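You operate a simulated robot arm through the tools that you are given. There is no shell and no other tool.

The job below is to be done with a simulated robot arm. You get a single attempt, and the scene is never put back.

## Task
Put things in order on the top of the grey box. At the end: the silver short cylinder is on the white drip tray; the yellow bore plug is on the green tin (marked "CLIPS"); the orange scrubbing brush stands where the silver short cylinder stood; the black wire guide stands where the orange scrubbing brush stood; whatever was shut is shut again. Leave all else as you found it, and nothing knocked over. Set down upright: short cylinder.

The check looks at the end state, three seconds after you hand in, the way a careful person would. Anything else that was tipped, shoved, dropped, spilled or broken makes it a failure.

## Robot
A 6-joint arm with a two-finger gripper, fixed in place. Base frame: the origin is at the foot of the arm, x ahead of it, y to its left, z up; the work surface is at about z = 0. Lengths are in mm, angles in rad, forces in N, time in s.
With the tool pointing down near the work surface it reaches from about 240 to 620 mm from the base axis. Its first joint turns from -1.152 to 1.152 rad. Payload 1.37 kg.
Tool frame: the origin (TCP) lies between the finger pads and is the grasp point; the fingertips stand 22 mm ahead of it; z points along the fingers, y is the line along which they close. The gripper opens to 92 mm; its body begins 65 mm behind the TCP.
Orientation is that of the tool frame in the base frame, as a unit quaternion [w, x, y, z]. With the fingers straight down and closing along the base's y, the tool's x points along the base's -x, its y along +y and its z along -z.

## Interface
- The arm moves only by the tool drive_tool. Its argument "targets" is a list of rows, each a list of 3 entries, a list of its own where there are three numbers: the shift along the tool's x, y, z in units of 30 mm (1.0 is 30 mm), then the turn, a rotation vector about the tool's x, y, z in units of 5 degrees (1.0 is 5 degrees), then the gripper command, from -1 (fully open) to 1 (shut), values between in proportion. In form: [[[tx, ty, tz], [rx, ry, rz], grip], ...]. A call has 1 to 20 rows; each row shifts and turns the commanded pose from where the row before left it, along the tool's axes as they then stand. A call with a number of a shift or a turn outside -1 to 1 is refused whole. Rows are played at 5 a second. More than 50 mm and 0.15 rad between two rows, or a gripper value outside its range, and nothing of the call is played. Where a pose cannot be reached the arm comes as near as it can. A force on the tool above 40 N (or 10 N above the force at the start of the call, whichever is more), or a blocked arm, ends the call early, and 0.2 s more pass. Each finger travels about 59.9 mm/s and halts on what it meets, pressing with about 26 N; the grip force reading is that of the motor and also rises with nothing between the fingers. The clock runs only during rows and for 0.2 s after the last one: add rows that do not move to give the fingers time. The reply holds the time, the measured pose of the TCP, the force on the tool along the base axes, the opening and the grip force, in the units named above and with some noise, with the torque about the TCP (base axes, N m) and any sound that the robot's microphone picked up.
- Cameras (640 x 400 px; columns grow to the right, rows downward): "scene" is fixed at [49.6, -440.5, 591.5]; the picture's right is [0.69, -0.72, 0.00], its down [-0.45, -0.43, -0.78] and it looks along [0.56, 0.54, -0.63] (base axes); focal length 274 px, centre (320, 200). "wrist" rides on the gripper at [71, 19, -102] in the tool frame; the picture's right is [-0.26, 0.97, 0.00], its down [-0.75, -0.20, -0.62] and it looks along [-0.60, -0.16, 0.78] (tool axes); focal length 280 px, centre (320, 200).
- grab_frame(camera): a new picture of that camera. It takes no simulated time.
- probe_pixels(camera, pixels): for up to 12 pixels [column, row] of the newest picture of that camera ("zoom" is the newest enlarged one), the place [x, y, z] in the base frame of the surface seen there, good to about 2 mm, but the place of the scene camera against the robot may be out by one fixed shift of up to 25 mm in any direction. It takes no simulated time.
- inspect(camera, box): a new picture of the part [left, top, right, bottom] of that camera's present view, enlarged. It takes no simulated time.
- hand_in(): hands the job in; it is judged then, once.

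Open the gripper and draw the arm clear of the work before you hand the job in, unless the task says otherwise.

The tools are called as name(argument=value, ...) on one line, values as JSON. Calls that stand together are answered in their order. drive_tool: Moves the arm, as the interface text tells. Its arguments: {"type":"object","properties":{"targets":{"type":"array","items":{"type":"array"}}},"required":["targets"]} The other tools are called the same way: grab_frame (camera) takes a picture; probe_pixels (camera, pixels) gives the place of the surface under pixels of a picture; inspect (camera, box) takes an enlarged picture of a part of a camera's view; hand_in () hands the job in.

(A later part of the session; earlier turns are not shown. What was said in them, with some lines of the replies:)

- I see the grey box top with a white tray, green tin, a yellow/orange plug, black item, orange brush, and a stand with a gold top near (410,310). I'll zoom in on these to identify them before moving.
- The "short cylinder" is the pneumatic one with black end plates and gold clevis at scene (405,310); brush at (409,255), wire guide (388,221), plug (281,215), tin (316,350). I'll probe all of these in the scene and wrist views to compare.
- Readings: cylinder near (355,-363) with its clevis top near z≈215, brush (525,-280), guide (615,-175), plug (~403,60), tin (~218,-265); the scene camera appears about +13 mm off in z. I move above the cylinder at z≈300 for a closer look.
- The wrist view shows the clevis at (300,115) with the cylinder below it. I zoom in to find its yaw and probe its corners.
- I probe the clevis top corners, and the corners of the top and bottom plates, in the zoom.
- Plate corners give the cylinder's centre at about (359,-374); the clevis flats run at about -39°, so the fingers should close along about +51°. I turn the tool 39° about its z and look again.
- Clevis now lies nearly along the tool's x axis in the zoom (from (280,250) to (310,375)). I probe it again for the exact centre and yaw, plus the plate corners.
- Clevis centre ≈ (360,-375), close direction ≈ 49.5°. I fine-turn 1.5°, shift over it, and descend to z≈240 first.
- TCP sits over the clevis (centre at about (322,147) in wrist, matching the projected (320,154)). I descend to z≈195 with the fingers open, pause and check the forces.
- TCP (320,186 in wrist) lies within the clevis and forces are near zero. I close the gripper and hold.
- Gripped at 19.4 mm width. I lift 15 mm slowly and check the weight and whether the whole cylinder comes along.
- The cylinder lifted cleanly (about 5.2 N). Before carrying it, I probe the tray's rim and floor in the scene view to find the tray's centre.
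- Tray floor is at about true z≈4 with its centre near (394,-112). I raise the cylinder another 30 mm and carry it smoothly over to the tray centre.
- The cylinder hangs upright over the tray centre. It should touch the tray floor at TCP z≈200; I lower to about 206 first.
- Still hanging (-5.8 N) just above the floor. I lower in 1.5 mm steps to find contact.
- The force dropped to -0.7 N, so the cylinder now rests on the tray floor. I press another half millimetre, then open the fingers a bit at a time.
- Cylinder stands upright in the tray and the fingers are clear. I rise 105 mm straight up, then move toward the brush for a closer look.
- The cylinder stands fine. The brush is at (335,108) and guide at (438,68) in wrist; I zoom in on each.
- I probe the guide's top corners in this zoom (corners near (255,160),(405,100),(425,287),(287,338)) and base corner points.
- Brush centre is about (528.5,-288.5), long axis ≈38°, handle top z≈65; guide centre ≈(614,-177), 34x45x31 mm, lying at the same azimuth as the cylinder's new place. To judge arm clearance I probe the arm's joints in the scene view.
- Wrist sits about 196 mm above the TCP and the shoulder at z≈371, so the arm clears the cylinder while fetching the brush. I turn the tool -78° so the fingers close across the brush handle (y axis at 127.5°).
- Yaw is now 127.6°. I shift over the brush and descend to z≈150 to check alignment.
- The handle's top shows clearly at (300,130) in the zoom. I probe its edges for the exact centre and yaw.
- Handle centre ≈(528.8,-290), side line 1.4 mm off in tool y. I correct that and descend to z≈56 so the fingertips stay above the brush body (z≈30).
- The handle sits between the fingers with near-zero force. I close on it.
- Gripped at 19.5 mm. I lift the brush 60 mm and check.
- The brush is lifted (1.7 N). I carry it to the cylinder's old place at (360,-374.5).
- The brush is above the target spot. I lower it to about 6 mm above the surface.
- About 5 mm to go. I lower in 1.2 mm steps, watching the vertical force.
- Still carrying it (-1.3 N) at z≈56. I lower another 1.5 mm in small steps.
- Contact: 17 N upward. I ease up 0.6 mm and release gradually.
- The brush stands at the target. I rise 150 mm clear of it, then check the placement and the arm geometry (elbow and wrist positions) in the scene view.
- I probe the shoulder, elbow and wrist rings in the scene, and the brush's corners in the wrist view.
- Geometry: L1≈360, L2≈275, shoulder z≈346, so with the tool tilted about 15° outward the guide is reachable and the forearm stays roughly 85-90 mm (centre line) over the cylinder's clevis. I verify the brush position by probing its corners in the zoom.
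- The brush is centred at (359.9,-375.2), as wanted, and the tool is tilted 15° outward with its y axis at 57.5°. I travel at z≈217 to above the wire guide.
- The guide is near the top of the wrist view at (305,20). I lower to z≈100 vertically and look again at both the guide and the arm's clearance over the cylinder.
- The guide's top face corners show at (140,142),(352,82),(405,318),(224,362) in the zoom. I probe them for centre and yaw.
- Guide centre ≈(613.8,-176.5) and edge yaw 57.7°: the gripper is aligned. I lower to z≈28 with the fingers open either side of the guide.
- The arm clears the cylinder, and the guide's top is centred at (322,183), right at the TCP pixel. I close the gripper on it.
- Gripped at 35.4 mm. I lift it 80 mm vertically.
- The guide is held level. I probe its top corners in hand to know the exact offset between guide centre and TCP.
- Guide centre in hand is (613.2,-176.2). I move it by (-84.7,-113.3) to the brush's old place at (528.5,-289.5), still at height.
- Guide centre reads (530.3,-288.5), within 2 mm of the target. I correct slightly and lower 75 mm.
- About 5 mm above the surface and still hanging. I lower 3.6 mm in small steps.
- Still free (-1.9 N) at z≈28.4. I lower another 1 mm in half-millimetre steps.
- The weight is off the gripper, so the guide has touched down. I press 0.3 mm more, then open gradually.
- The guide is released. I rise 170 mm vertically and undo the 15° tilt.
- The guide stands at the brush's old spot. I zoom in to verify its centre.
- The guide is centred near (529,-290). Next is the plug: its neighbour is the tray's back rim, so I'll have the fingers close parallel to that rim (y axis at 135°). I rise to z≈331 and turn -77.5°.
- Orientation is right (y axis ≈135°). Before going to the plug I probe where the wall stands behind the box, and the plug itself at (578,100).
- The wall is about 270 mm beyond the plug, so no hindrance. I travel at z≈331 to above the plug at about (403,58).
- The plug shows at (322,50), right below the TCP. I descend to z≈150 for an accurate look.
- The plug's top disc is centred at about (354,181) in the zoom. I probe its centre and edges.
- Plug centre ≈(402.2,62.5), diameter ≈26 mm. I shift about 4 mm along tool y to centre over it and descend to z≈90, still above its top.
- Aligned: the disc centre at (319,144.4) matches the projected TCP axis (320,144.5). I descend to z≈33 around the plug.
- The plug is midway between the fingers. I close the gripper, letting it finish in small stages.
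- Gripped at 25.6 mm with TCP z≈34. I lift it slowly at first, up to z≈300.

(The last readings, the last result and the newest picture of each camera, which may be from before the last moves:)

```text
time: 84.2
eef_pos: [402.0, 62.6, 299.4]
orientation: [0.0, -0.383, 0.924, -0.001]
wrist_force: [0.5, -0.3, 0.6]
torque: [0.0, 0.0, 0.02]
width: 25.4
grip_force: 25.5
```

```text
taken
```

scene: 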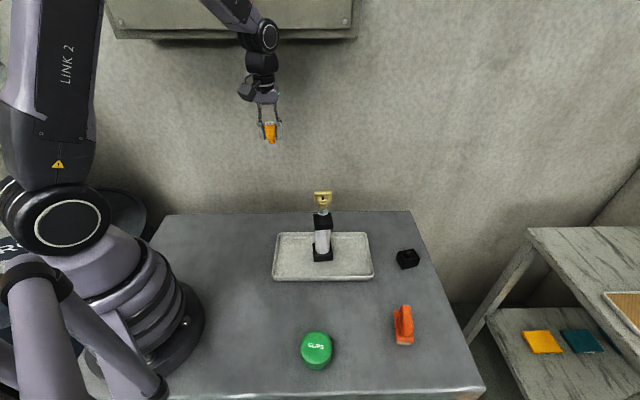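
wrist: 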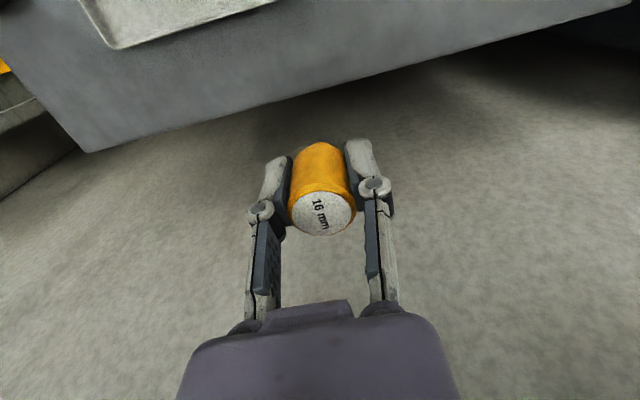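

The plug is held upright. I turn the tool +75° so the wrist is comfortable at the tin.

drive_tool(targets=[[[0, 0, 0], [0, 0, 1], 1], [[0, 0, 0], [0, 0, 1], 1], [[0, 0, 0], [0, 0, 1], 1], [[0, 0, 0], [0, 0, 1], 1], [[0, 0, 0], [0, 0, 1], 1], [[0, 0, 0], [0, 0, 1], 1], [[0, 0, 0], [0, 0, 1], 1], [[0, 0, 0], [0, 0, 1], 1], [[0, 0, 0], [0, 0, 1], 1], [[0, 0, 0], [0, 0, 1], 1], [[0, 0, 0], [0, 0, 1], 1], [[0, 0, 0], [0, 0, 1], 1], [[0, 0, 0], [0, 0, 1], 1], [[0, 0, 0], [0, 0, 1], 1], [[0, 0, 0], [0, 0, 1], 1], [[0, 0, 0], [0, 0, 0], 1], [[0, 0, 0], [0, 0, 0], 1]])

grab_frame(camera="wrist")

```text
time: 87.8
eef_pos: [400.4, 62.7, 300.9]
orientation: [0.001, 0.257, 0.966, 0.0]
wrist_force: [-0.6, 0.1, 0.3]
torque: [-0.02, 0.03, 0.04]
width: 25.4
grip_force: 26.1
```

```text
taken
```

wrist: 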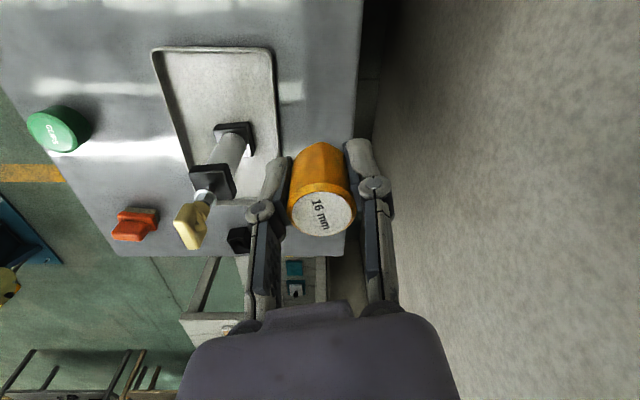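

The tin is visible at (52,128) in the wrist view. I probe its lid to fix its place in the robot frame.

inspect(camera="wrist", box=[10, 90, 106, 170])

probe_pixels(camera="wrist", pixels=[[35, 125], [48, 130], [60, 135], [72, 138], [50, 115], [55, 145], [45, 122], [65, 148], [32, 130]])

```text
5.00 times, centred on (58, 130) of wrist
```

zoom: 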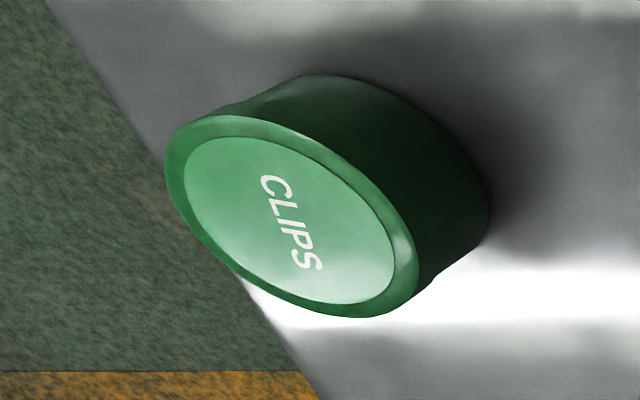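

```text
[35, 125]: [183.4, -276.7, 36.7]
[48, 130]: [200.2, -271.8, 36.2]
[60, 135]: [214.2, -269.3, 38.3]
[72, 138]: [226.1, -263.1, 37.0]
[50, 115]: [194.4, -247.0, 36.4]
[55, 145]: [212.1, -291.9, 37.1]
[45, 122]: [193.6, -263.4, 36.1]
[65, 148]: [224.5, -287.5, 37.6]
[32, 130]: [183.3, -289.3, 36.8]
```

The tin's lid centre is about (206,-273), top z≈36.5. I carry the plug there at z≈300, well above the cylinder.

drive_tool(targets=[[[0.006, -0.45, 0], [0, 0, 0], 1], [[0.006, -0.863, 0], [0, 0, 0], 1], [[0.006, -0.863, 0], [0, 0, 0], 1], [[0.006, -0.863, 0], [0, 0, 0], 1], [[0.006, -0.863, 0], [0, 0, 0], 1], [[0.006, -0.863, 0], [0, 0, 0], 1], [[0.006, -0.863, 0], [0, 0, 0], 1], [[0.006, -0.863, 0], [0, 0, 0], 1], [[0.006, -0.863, 0], [0, 0, 0], 1], [[0.006, -0.863, 0], [0, 0, 0], 1], [[0.006, -0.863, 0], [0, 0, 0], 1], [[0.006, -0.863, 0], [0, 0, 0], 1], [[0.006, -0.863, 0], [0, 0, 0], 1], [[0.006, -0.863, 0], [0, 0, 0], 1], [[0.006, -0.863, 0], [0, 0, 0], 1], [[0.006, -0.45, 0], [0, 0, 0], 1], [[0, 0, 0], [0, 0, 0], 1], [[0, 0, 0], [0, 0, 0], 1]])

grab_frame(camera="wrist")

grab_frame(camera="scene")

```text
time: 91.6
eef_pos: [203.4, -274.8, 300.0]
orientation: [0.001, 0.258, 0.966, 0.0]
wrist_force: [0.7, -0.2, -0.6]
torque: [0.03, 0.03, 0.01]
width: 25.4
grip_force: 26.3
```

```text
taken
```

wrist: 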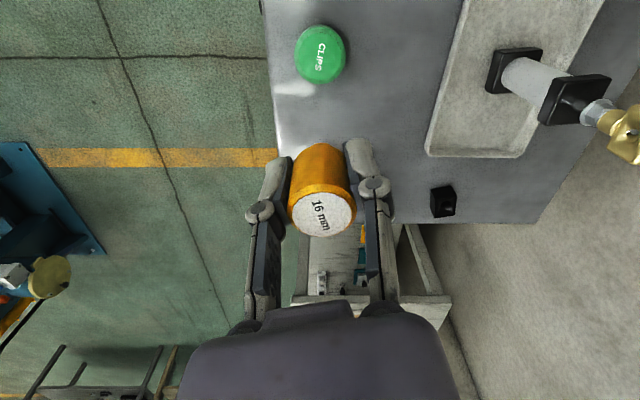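

```text
taken
```

scene: 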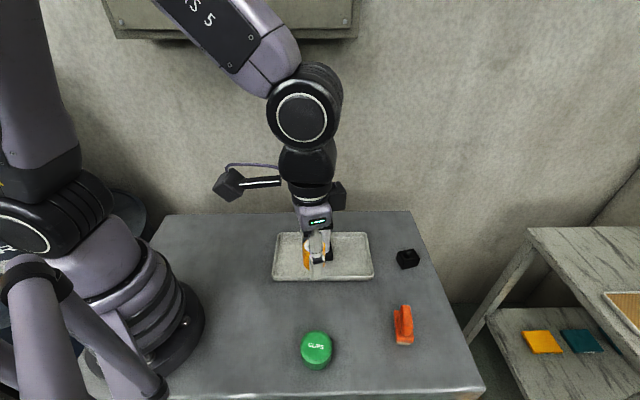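

The tin is at (320,53) in the wrist view, nearly under the TCP. I zoom in and probe its lid edges.

inspect(camera="wrist", box=[272, 15, 368, 95])

probe_pixels(camera="wrist", pixels=[[298, 54], [343, 54], [320, 30], [320, 79], [320, 54], [304, 38], [336, 70], [336, 38], [304, 70]])

```text
5.00 times, centred on (320, 55) of wrist
```

zoom: 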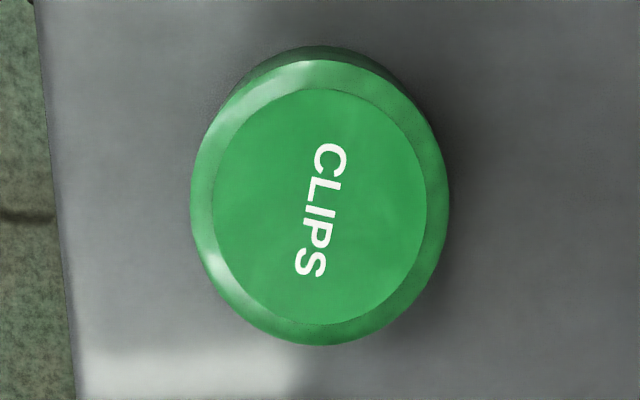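

```text
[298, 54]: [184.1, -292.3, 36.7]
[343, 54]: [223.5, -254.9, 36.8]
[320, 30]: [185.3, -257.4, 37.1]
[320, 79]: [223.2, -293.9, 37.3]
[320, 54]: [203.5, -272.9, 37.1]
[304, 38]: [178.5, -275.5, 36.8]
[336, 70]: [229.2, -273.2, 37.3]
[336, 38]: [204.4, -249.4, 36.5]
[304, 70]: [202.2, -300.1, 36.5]
```

The lid's centre (320,56) matches the TCP axis projection (320,56). Contact should come at TCP z≈70.5; I descend to about z=80.

drive_tool(targets=[[[0, 0, 0.4], [0, 0, 0], 1], [[0, 0, 0.85], [0, 0, 0], 1], [[0, 0, 0.85], [0, 0, 0], 1], [[0, 0, 0.85], [0, 0, 0], 1], [[0, 0, 0.85], [0, 0, 0], 1], [[0, 0, 0.85], [0, 0, 0], 1], [[0, 0, 0.85], [0, 0, 0], 1], [[0, 0, 0.8], [0, 0, 0], 1], [[0, 0, 0.6], [0, 0, 0], 1], [[0, 0, 0.4], [0, 0, 0], 1], [[0, 0, 0], [0, 0, 0], 1], [[0, 0, 0], [0, 0, 0], 1]])

grab_frame(camera="wrist")

inspect(camera="scene", box=[250, 270, 380, 390])

```text
time: 94.2
eef_pos: [204.0, -275.0, 83.1]
orientation: [0.001, 0.258, 0.966, -0.001]
wrist_force: [0.2, 0.7, 1.1]
torque: [-0.05, -0.01, -0.01]
width: 25.3
grip_force: 25.3
```

```text
taken
```

wrist: 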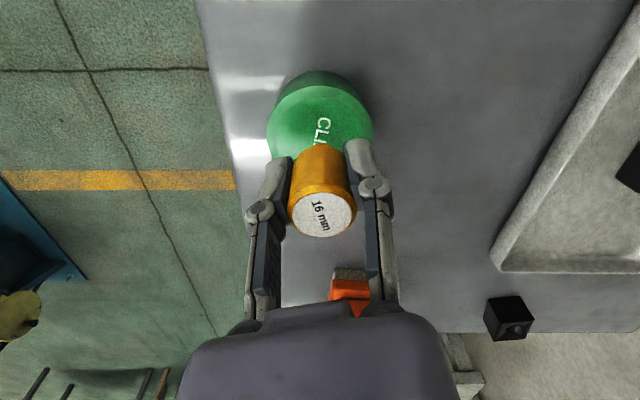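

```text
3.33 times, centred on (315, 330) of scene
```

zoom: 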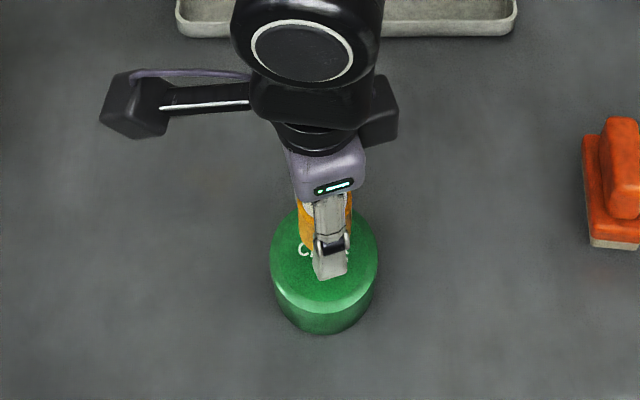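

The plug is over the lid. I lower 8 mm to z≈75, then will use fine steps.

drive_tool(targets=[[[0, 0, 0.1], [0, 0, 0], 1], [[0, 0, 0.1], [0, 0, 0], 1], [[0, 0, 0.08], [0, 0, 0], 1], [[0, 0, 0], [0, 0, 0], 1], [[0, 0, 0], [0, 0, 0], 1]])

```text
time: 95.4
eef_pos: [203.9, -273.0, 73.2]
orientation: [0.001, 0.258, 0.966, -0.001]
wrist_force: [0.1, -0.4, -0.1]
torque: [-0.01, -0.01, 0.04]
width: 25.4
grip_force: 25.4
```

No contact yet (force ≈0). I lower 1.5 mm in half-millimetre steps.

drive_tool(targets=[[[0, 0, 0.017], [0, 0, 0], 1], [[0, 0, 0.017], [0, 0, 0], 1], [[0, 0, 0.017], [0, 0, 0], 1], [[0, 0, 0], [0, 0, 0], 1], [[0, 0, 0], [0, 0, 0], 1]])

```text
time: 96.6
eef_pos: [203.2, -274.0, 71.4]
orientation: [0.0, 0.259, 0.966, 0.001]
wrist_force: [-0.2, 0.1, 0.1]
torque: [0.02, 0.04, -0.01]
width: 25.3
grip_force: 25.8
```

Still no contact at z≈71.5–72. I go down another 1 mm in half-millimetre steps.

drive_tool(targets=[[[0, 0, 0.017], [0, 0, 0], 1], [[0, 0, 0.017], [0, 0, 0], 1], [[0, 0, 0], [0, 0, 0], 1], [[0, 0, 0], [0, 0, 0], 1]])

inspect(camera="wrist", box=[250, 70, 390, 250])

```text
time: 97.6
eef_pos: [204.3, -273.5, 70.7]
orientation: [0.0, 0.258, 0.966, 0.0]
wrist_force: [-0.5, 0.7, -0.4]
torque: [-0.01, -0.03, -0.01]
width: 25.3
grip_force: 25.8
```

```text
2.22 times, centred on (320, 160) of wrist
```

zoom: 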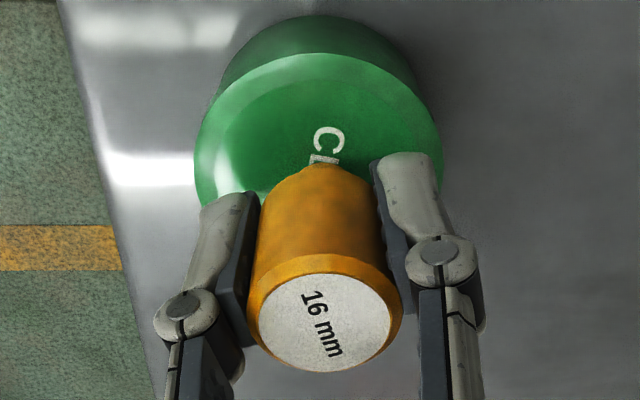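

Force still about zero. I continue with two more 0.5 mm steps, watching for an upward force.

drive_tool(targets=[[[0, 0, 0.015], [0, 0, 0], 1], [[0, 0, 0], [0, 0, 0], 1], [[0, 0, 0], [0, 0, 0], 1]])

```text
time: 98.4
eef_pos: [204.3, -274.2, 71.9]
orientation: [0.001, 0.258, 0.966, -0.001]
wrist_force: [0.5, 0.1, -0.6]
torque: [-0.01, 0.02, 0.02]
width: 25.5
grip_force: 25.9
```

No contact force yet; I lower another 0.5 mm.

drive_tool(targets=[[[0, 0, 0.017], [0, 0, 0], 1], [[0, 0, 0], [0, 0, 0], 1], [[0, 0, 0], [0, 0, 0], 1]])

```text
time: 99.2
eef_pos: [204.2, -273.9, 70.4]
orientation: [0.001, 0.258, 0.966, 0.0]
wrist_force: [0.8, -0.3, -0.2]
torque: [0.0, 0.01, -0.01]
width: 25.2
grip_force: 26.0
```

Still free at z≈70.5. I lower another 0.6 mm.

drive_tool(targets=[[[0, 0, 0.02], [0, 0, 0], 1], [[0, 0, 0], [0, 0, 0], 1], [[0, 0, 0], [0, 0, 0], 1]])

```text
time: 100.0
eef_pos: [202.7, -274.1, 69.2]
orientation: [0.001, 0.258, 0.966, 0.0]
wrist_force: [-0.2, 1.3, 0.5]
torque: [0.03, 0.04, 0.0]
width: 25.3
grip_force: 25.8
```

Force is +0.5 N, perhaps noise or a first touch. One more 0.4 mm step will tell.

drive_tool(targets=[[[0, 0, 0.013], [0, 0, 0], 1], [[0, 0, 0], [0, 0, 0], 1], [[0, 0, 0], [0, 0, 0], 1]])

inspect(camera="wrist", box=[250, 70, 390, 250])

```text
time: 100.8
eef_pos: [204.2, -273.7, 68.7]
orientation: [0.001, 0.258, 0.966, 0.0]
wrist_force: [0.3, 0.3, -0.3]
torque: [-0.01, 0.0, 0.01]
width: 25.3
grip_force: 25.7
```

```text
2.22 times, centred on (320, 160) of wrist
```

zoom: 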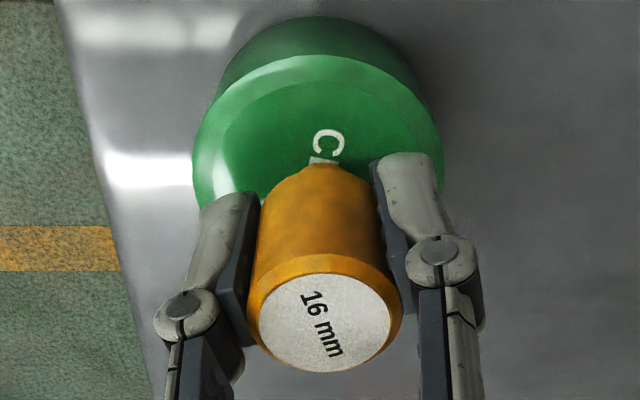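

No contact yet (-0.3 N). I lower another 0.6 mm in 0.3 mm steps.

drive_tool(targets=[[[0, 0, 0.01], [0, 0, 0], 1], [[0, 0, 0.01], [0, 0, 0], 1], [[0, 0, 0], [0, 0, 0], 1], [[0, 0, 0], [0, 0, 0], 1]])

```text
time: 101.8
eef_pos: [205.1, -273.4, 68.6]
orientation: [0.0, 0.258, 0.966, -0.001]
wrist_force: [-0.9, -0.3, 1.1]
torque: [-0.02, -0.01, 0.04]
width: 25.5
grip_force: 25.6
```

Force +1.1 N; likely touching now. I repeat one small step of 0.3 mm to confirm.

drive_tool(targets=[[[0, 0, 0.01], [0, 0, 0], 1], [[0, 0, 0], [0, 0, 0], 1], [[0, 0, 0], [0, 0, 0], 1]])

```text
time: 102.6
eef_pos: [203.9, -274.3, 69.1]
orientation: [0.001, 0.259, 0.966, 0.0]
wrist_force: [0.1, -0.3, 4.8]
torque: [-0.02, -0.02, 0.01]
width: 25.3
grip_force: 26.3
```

Contact confirmed at 4.8 N. I open the fingers gradually to about 40 mm and check the plug stays upright.

drive_tool(targets=[[[0, 0, -0.003], [0, 0, 0], 0.42], [[0, 0, 0], [0, 0, 0], 0.38], [[0, 0, 0], [0, 0, 0], 0.3], [[0, 0, 0], [0, 0, 0], 0.2], [[0, 0, 0], [0, 0, 0], 0.1], [[0, 0, 0], [0, 0, 0], 0.1]])

inspect(camera="wrist", box=[250, 70, 390, 250])

inspect(camera="scene", box=[250, 270, 380, 390])

```text
time: 104.0
eef_pos: [204.4, -274.2, 68.9]
orientation: [0.001, 0.258, 0.966, 0.001]
wrist_force: [-0.7, 0.7, -0.5]
torque: [0.02, 0.0, 0.04]
width: 41.5
grip_force: 0.0
```

```text
2.22 times, centred on (320, 160) of wrist
```

zoom: 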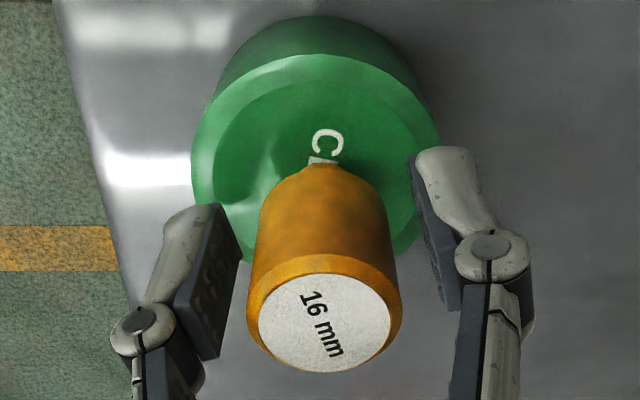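

```text
3.33 times, centred on (315, 330) of scene
```

zoom: 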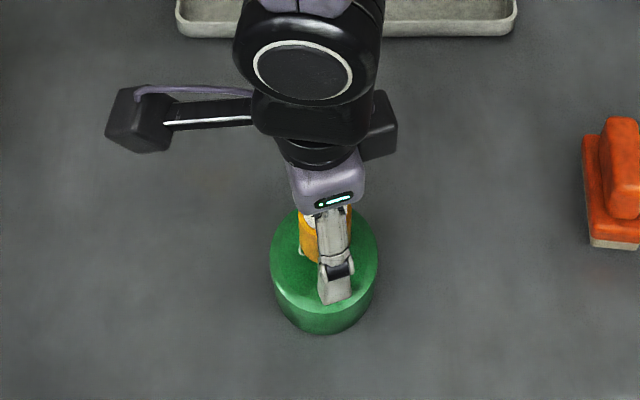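

The plug stands unmoved on the lid. I open fully, then rise straight up 150 mm.

drive_tool(targets=[[[0, 0, 0], [0, 0, 0], -0.3], [[0, 0, 0], [0, 0, 0], -1], [[0, 0, 0], [0, 0, 0], -1], [[0, 0, -0.2], [0, 0, 0], -1], [[0, 0, -0.5], [0, 0, 0], -1], [[0, 0, -0.8], [0, 0, 0], -1], [[0, 0, -0.9], [0, 0, 0], -1], [[0, 0, -0.9], [0, 0, 0], -1], [[0, 0, -0.9], [0, 0, 0], -1], [[0, 0, -0.9], [0, 0, 0], -1], [[0, 0, -0.9], [0, 0, 0], -1], [[0, 0, -0.9], [0, 0, 0], -1], [[0, 0, 0], [0, 0, 0], -1], [[0, 0, 0], [0, 0, 0], -1]])

grab_frame(camera="wrist")

grab_frame(camera="scene")

```text
time: 107.0
eef_pos: [204.1, -274.3, 274.5]
orientation: [0.002, 0.257, 0.966, 0.0]
wrist_force: [-0.5, 0.0, 0.0]
torque: [-0.03, -0.01, 0.03]
width: 92.2
grip_force: 0.2
```

```text
taken
```

wrist: 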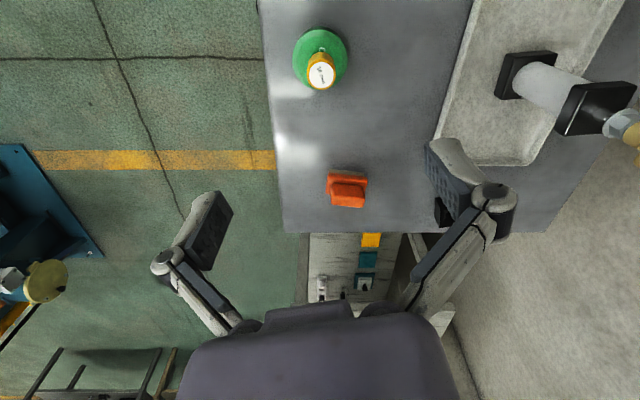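

```text
taken
```

scene: 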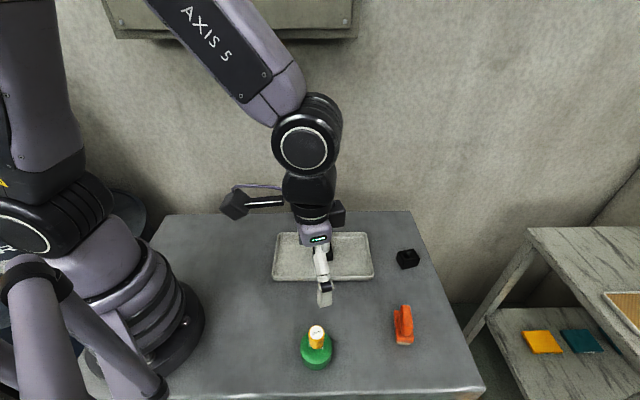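

All items are in place. I raise the arm further and draw it away toward the empty left part, then take a final look.

drive_tool(targets=[[[0, 0, -0.9], [0, 0, 0], -1], [[0, 0, -0.9], [0, 0, 0], -1], [[0, 0, -0.9], [0, 0, 0], -1], [[0.1, 0.8, 0], [0, 0, 0], -1], [[0.1, 0.8, 0], [0, 0, 0], -1], [[0.1, 0.8, 0], [0, 0, 0], -1], [[0.1, 0.8, 0], [0, 0, 0], -1], [[0.1, 0.8, 0], [0, 0, 0], -1], [[0.1, 0.8, 0], [0, 0, 0], -1], [[0.1, 0.8, 0], [0, 0, 0], -1], [[0.1, 0.8, 0], [0, 0, 0], -1], [[0.1, 0.8, 0], [0, 0, 0], -1], [[0.1, 0.8, 0], [0, 0, 0], -1], [[0.1, 0.8, 0], [0, 0, 0], -1], [[0, 0, 0], [0, 0, 0], -1], [[0, 0, 0], [0, 0, 0], -1]])

grab_frame(camera="scene")

grab_frame(camera="wrist")

inspect(camera="scene", box=[240, 180, 460, 380])

```text
time: 110.4
eef_pos: [307.6, -28.1, 356.1]
orientation: [0.0, 0.257, 0.966, 0.0]
wrist_force: [-0.6, -0.8, -0.4]
torque: [-0.04, -0.02, 0.02]
width: 92.0
grip_force: 0.1
```

```text
taken
```

scene: 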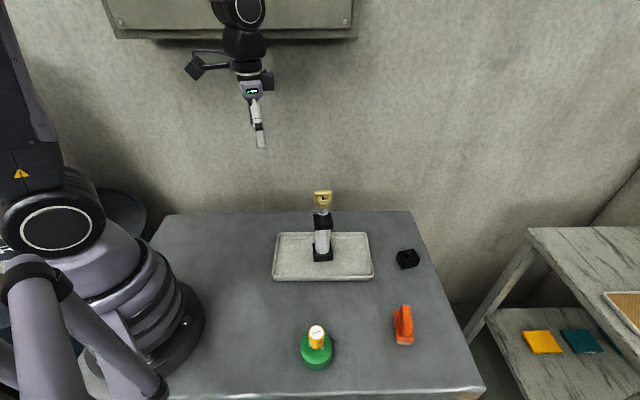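

```text
taken
```

wrist: 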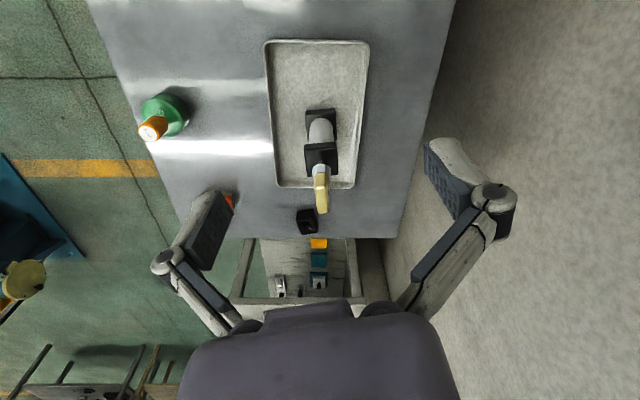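

```text
2.00 times, centred on (350, 280) of scene
```

zoom: 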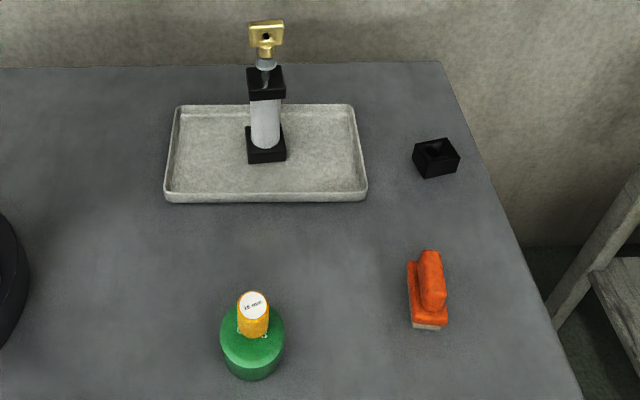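

The final pictures show everything as asked:
- The cylinder is upright in the tray at (323,240).
- The plug is on the tin at (316,340).
- The brush is where the cylinder stood, at (403,325).
- The guide is where the brush stood, at (407,259).

The tray and tin have not moved, the gripper is open and the arm is clear, so I hand in.

hand_in()

```text
The job is handed in.
```

I've handed in the job with all four objects where you asked; no verdict came back from the check. The final pictures and readings show:

- **Silver short cylinder:** it stands upright in the middle of the white drip tray.
- **Orange scrubbing brush:** it stands where the cylinder stood, within about 1 mm of the old centre by camera measurement.
- **Black wire guide:** it stands where the brush stood, within about 2 mm of the old centre.
- **Yellow bore plug:** it stands on the lid of the green "CLIPS" tin, narrow end down as it was before.

I never opened anything, and the tin's lid stayed on throughout. The tray and tin look unmoved, and nothing was knocked over. The brush met the surface with about 17 N for a moment as I set it down, with no visible effect. The gripper is open and the arm is drawn clear.
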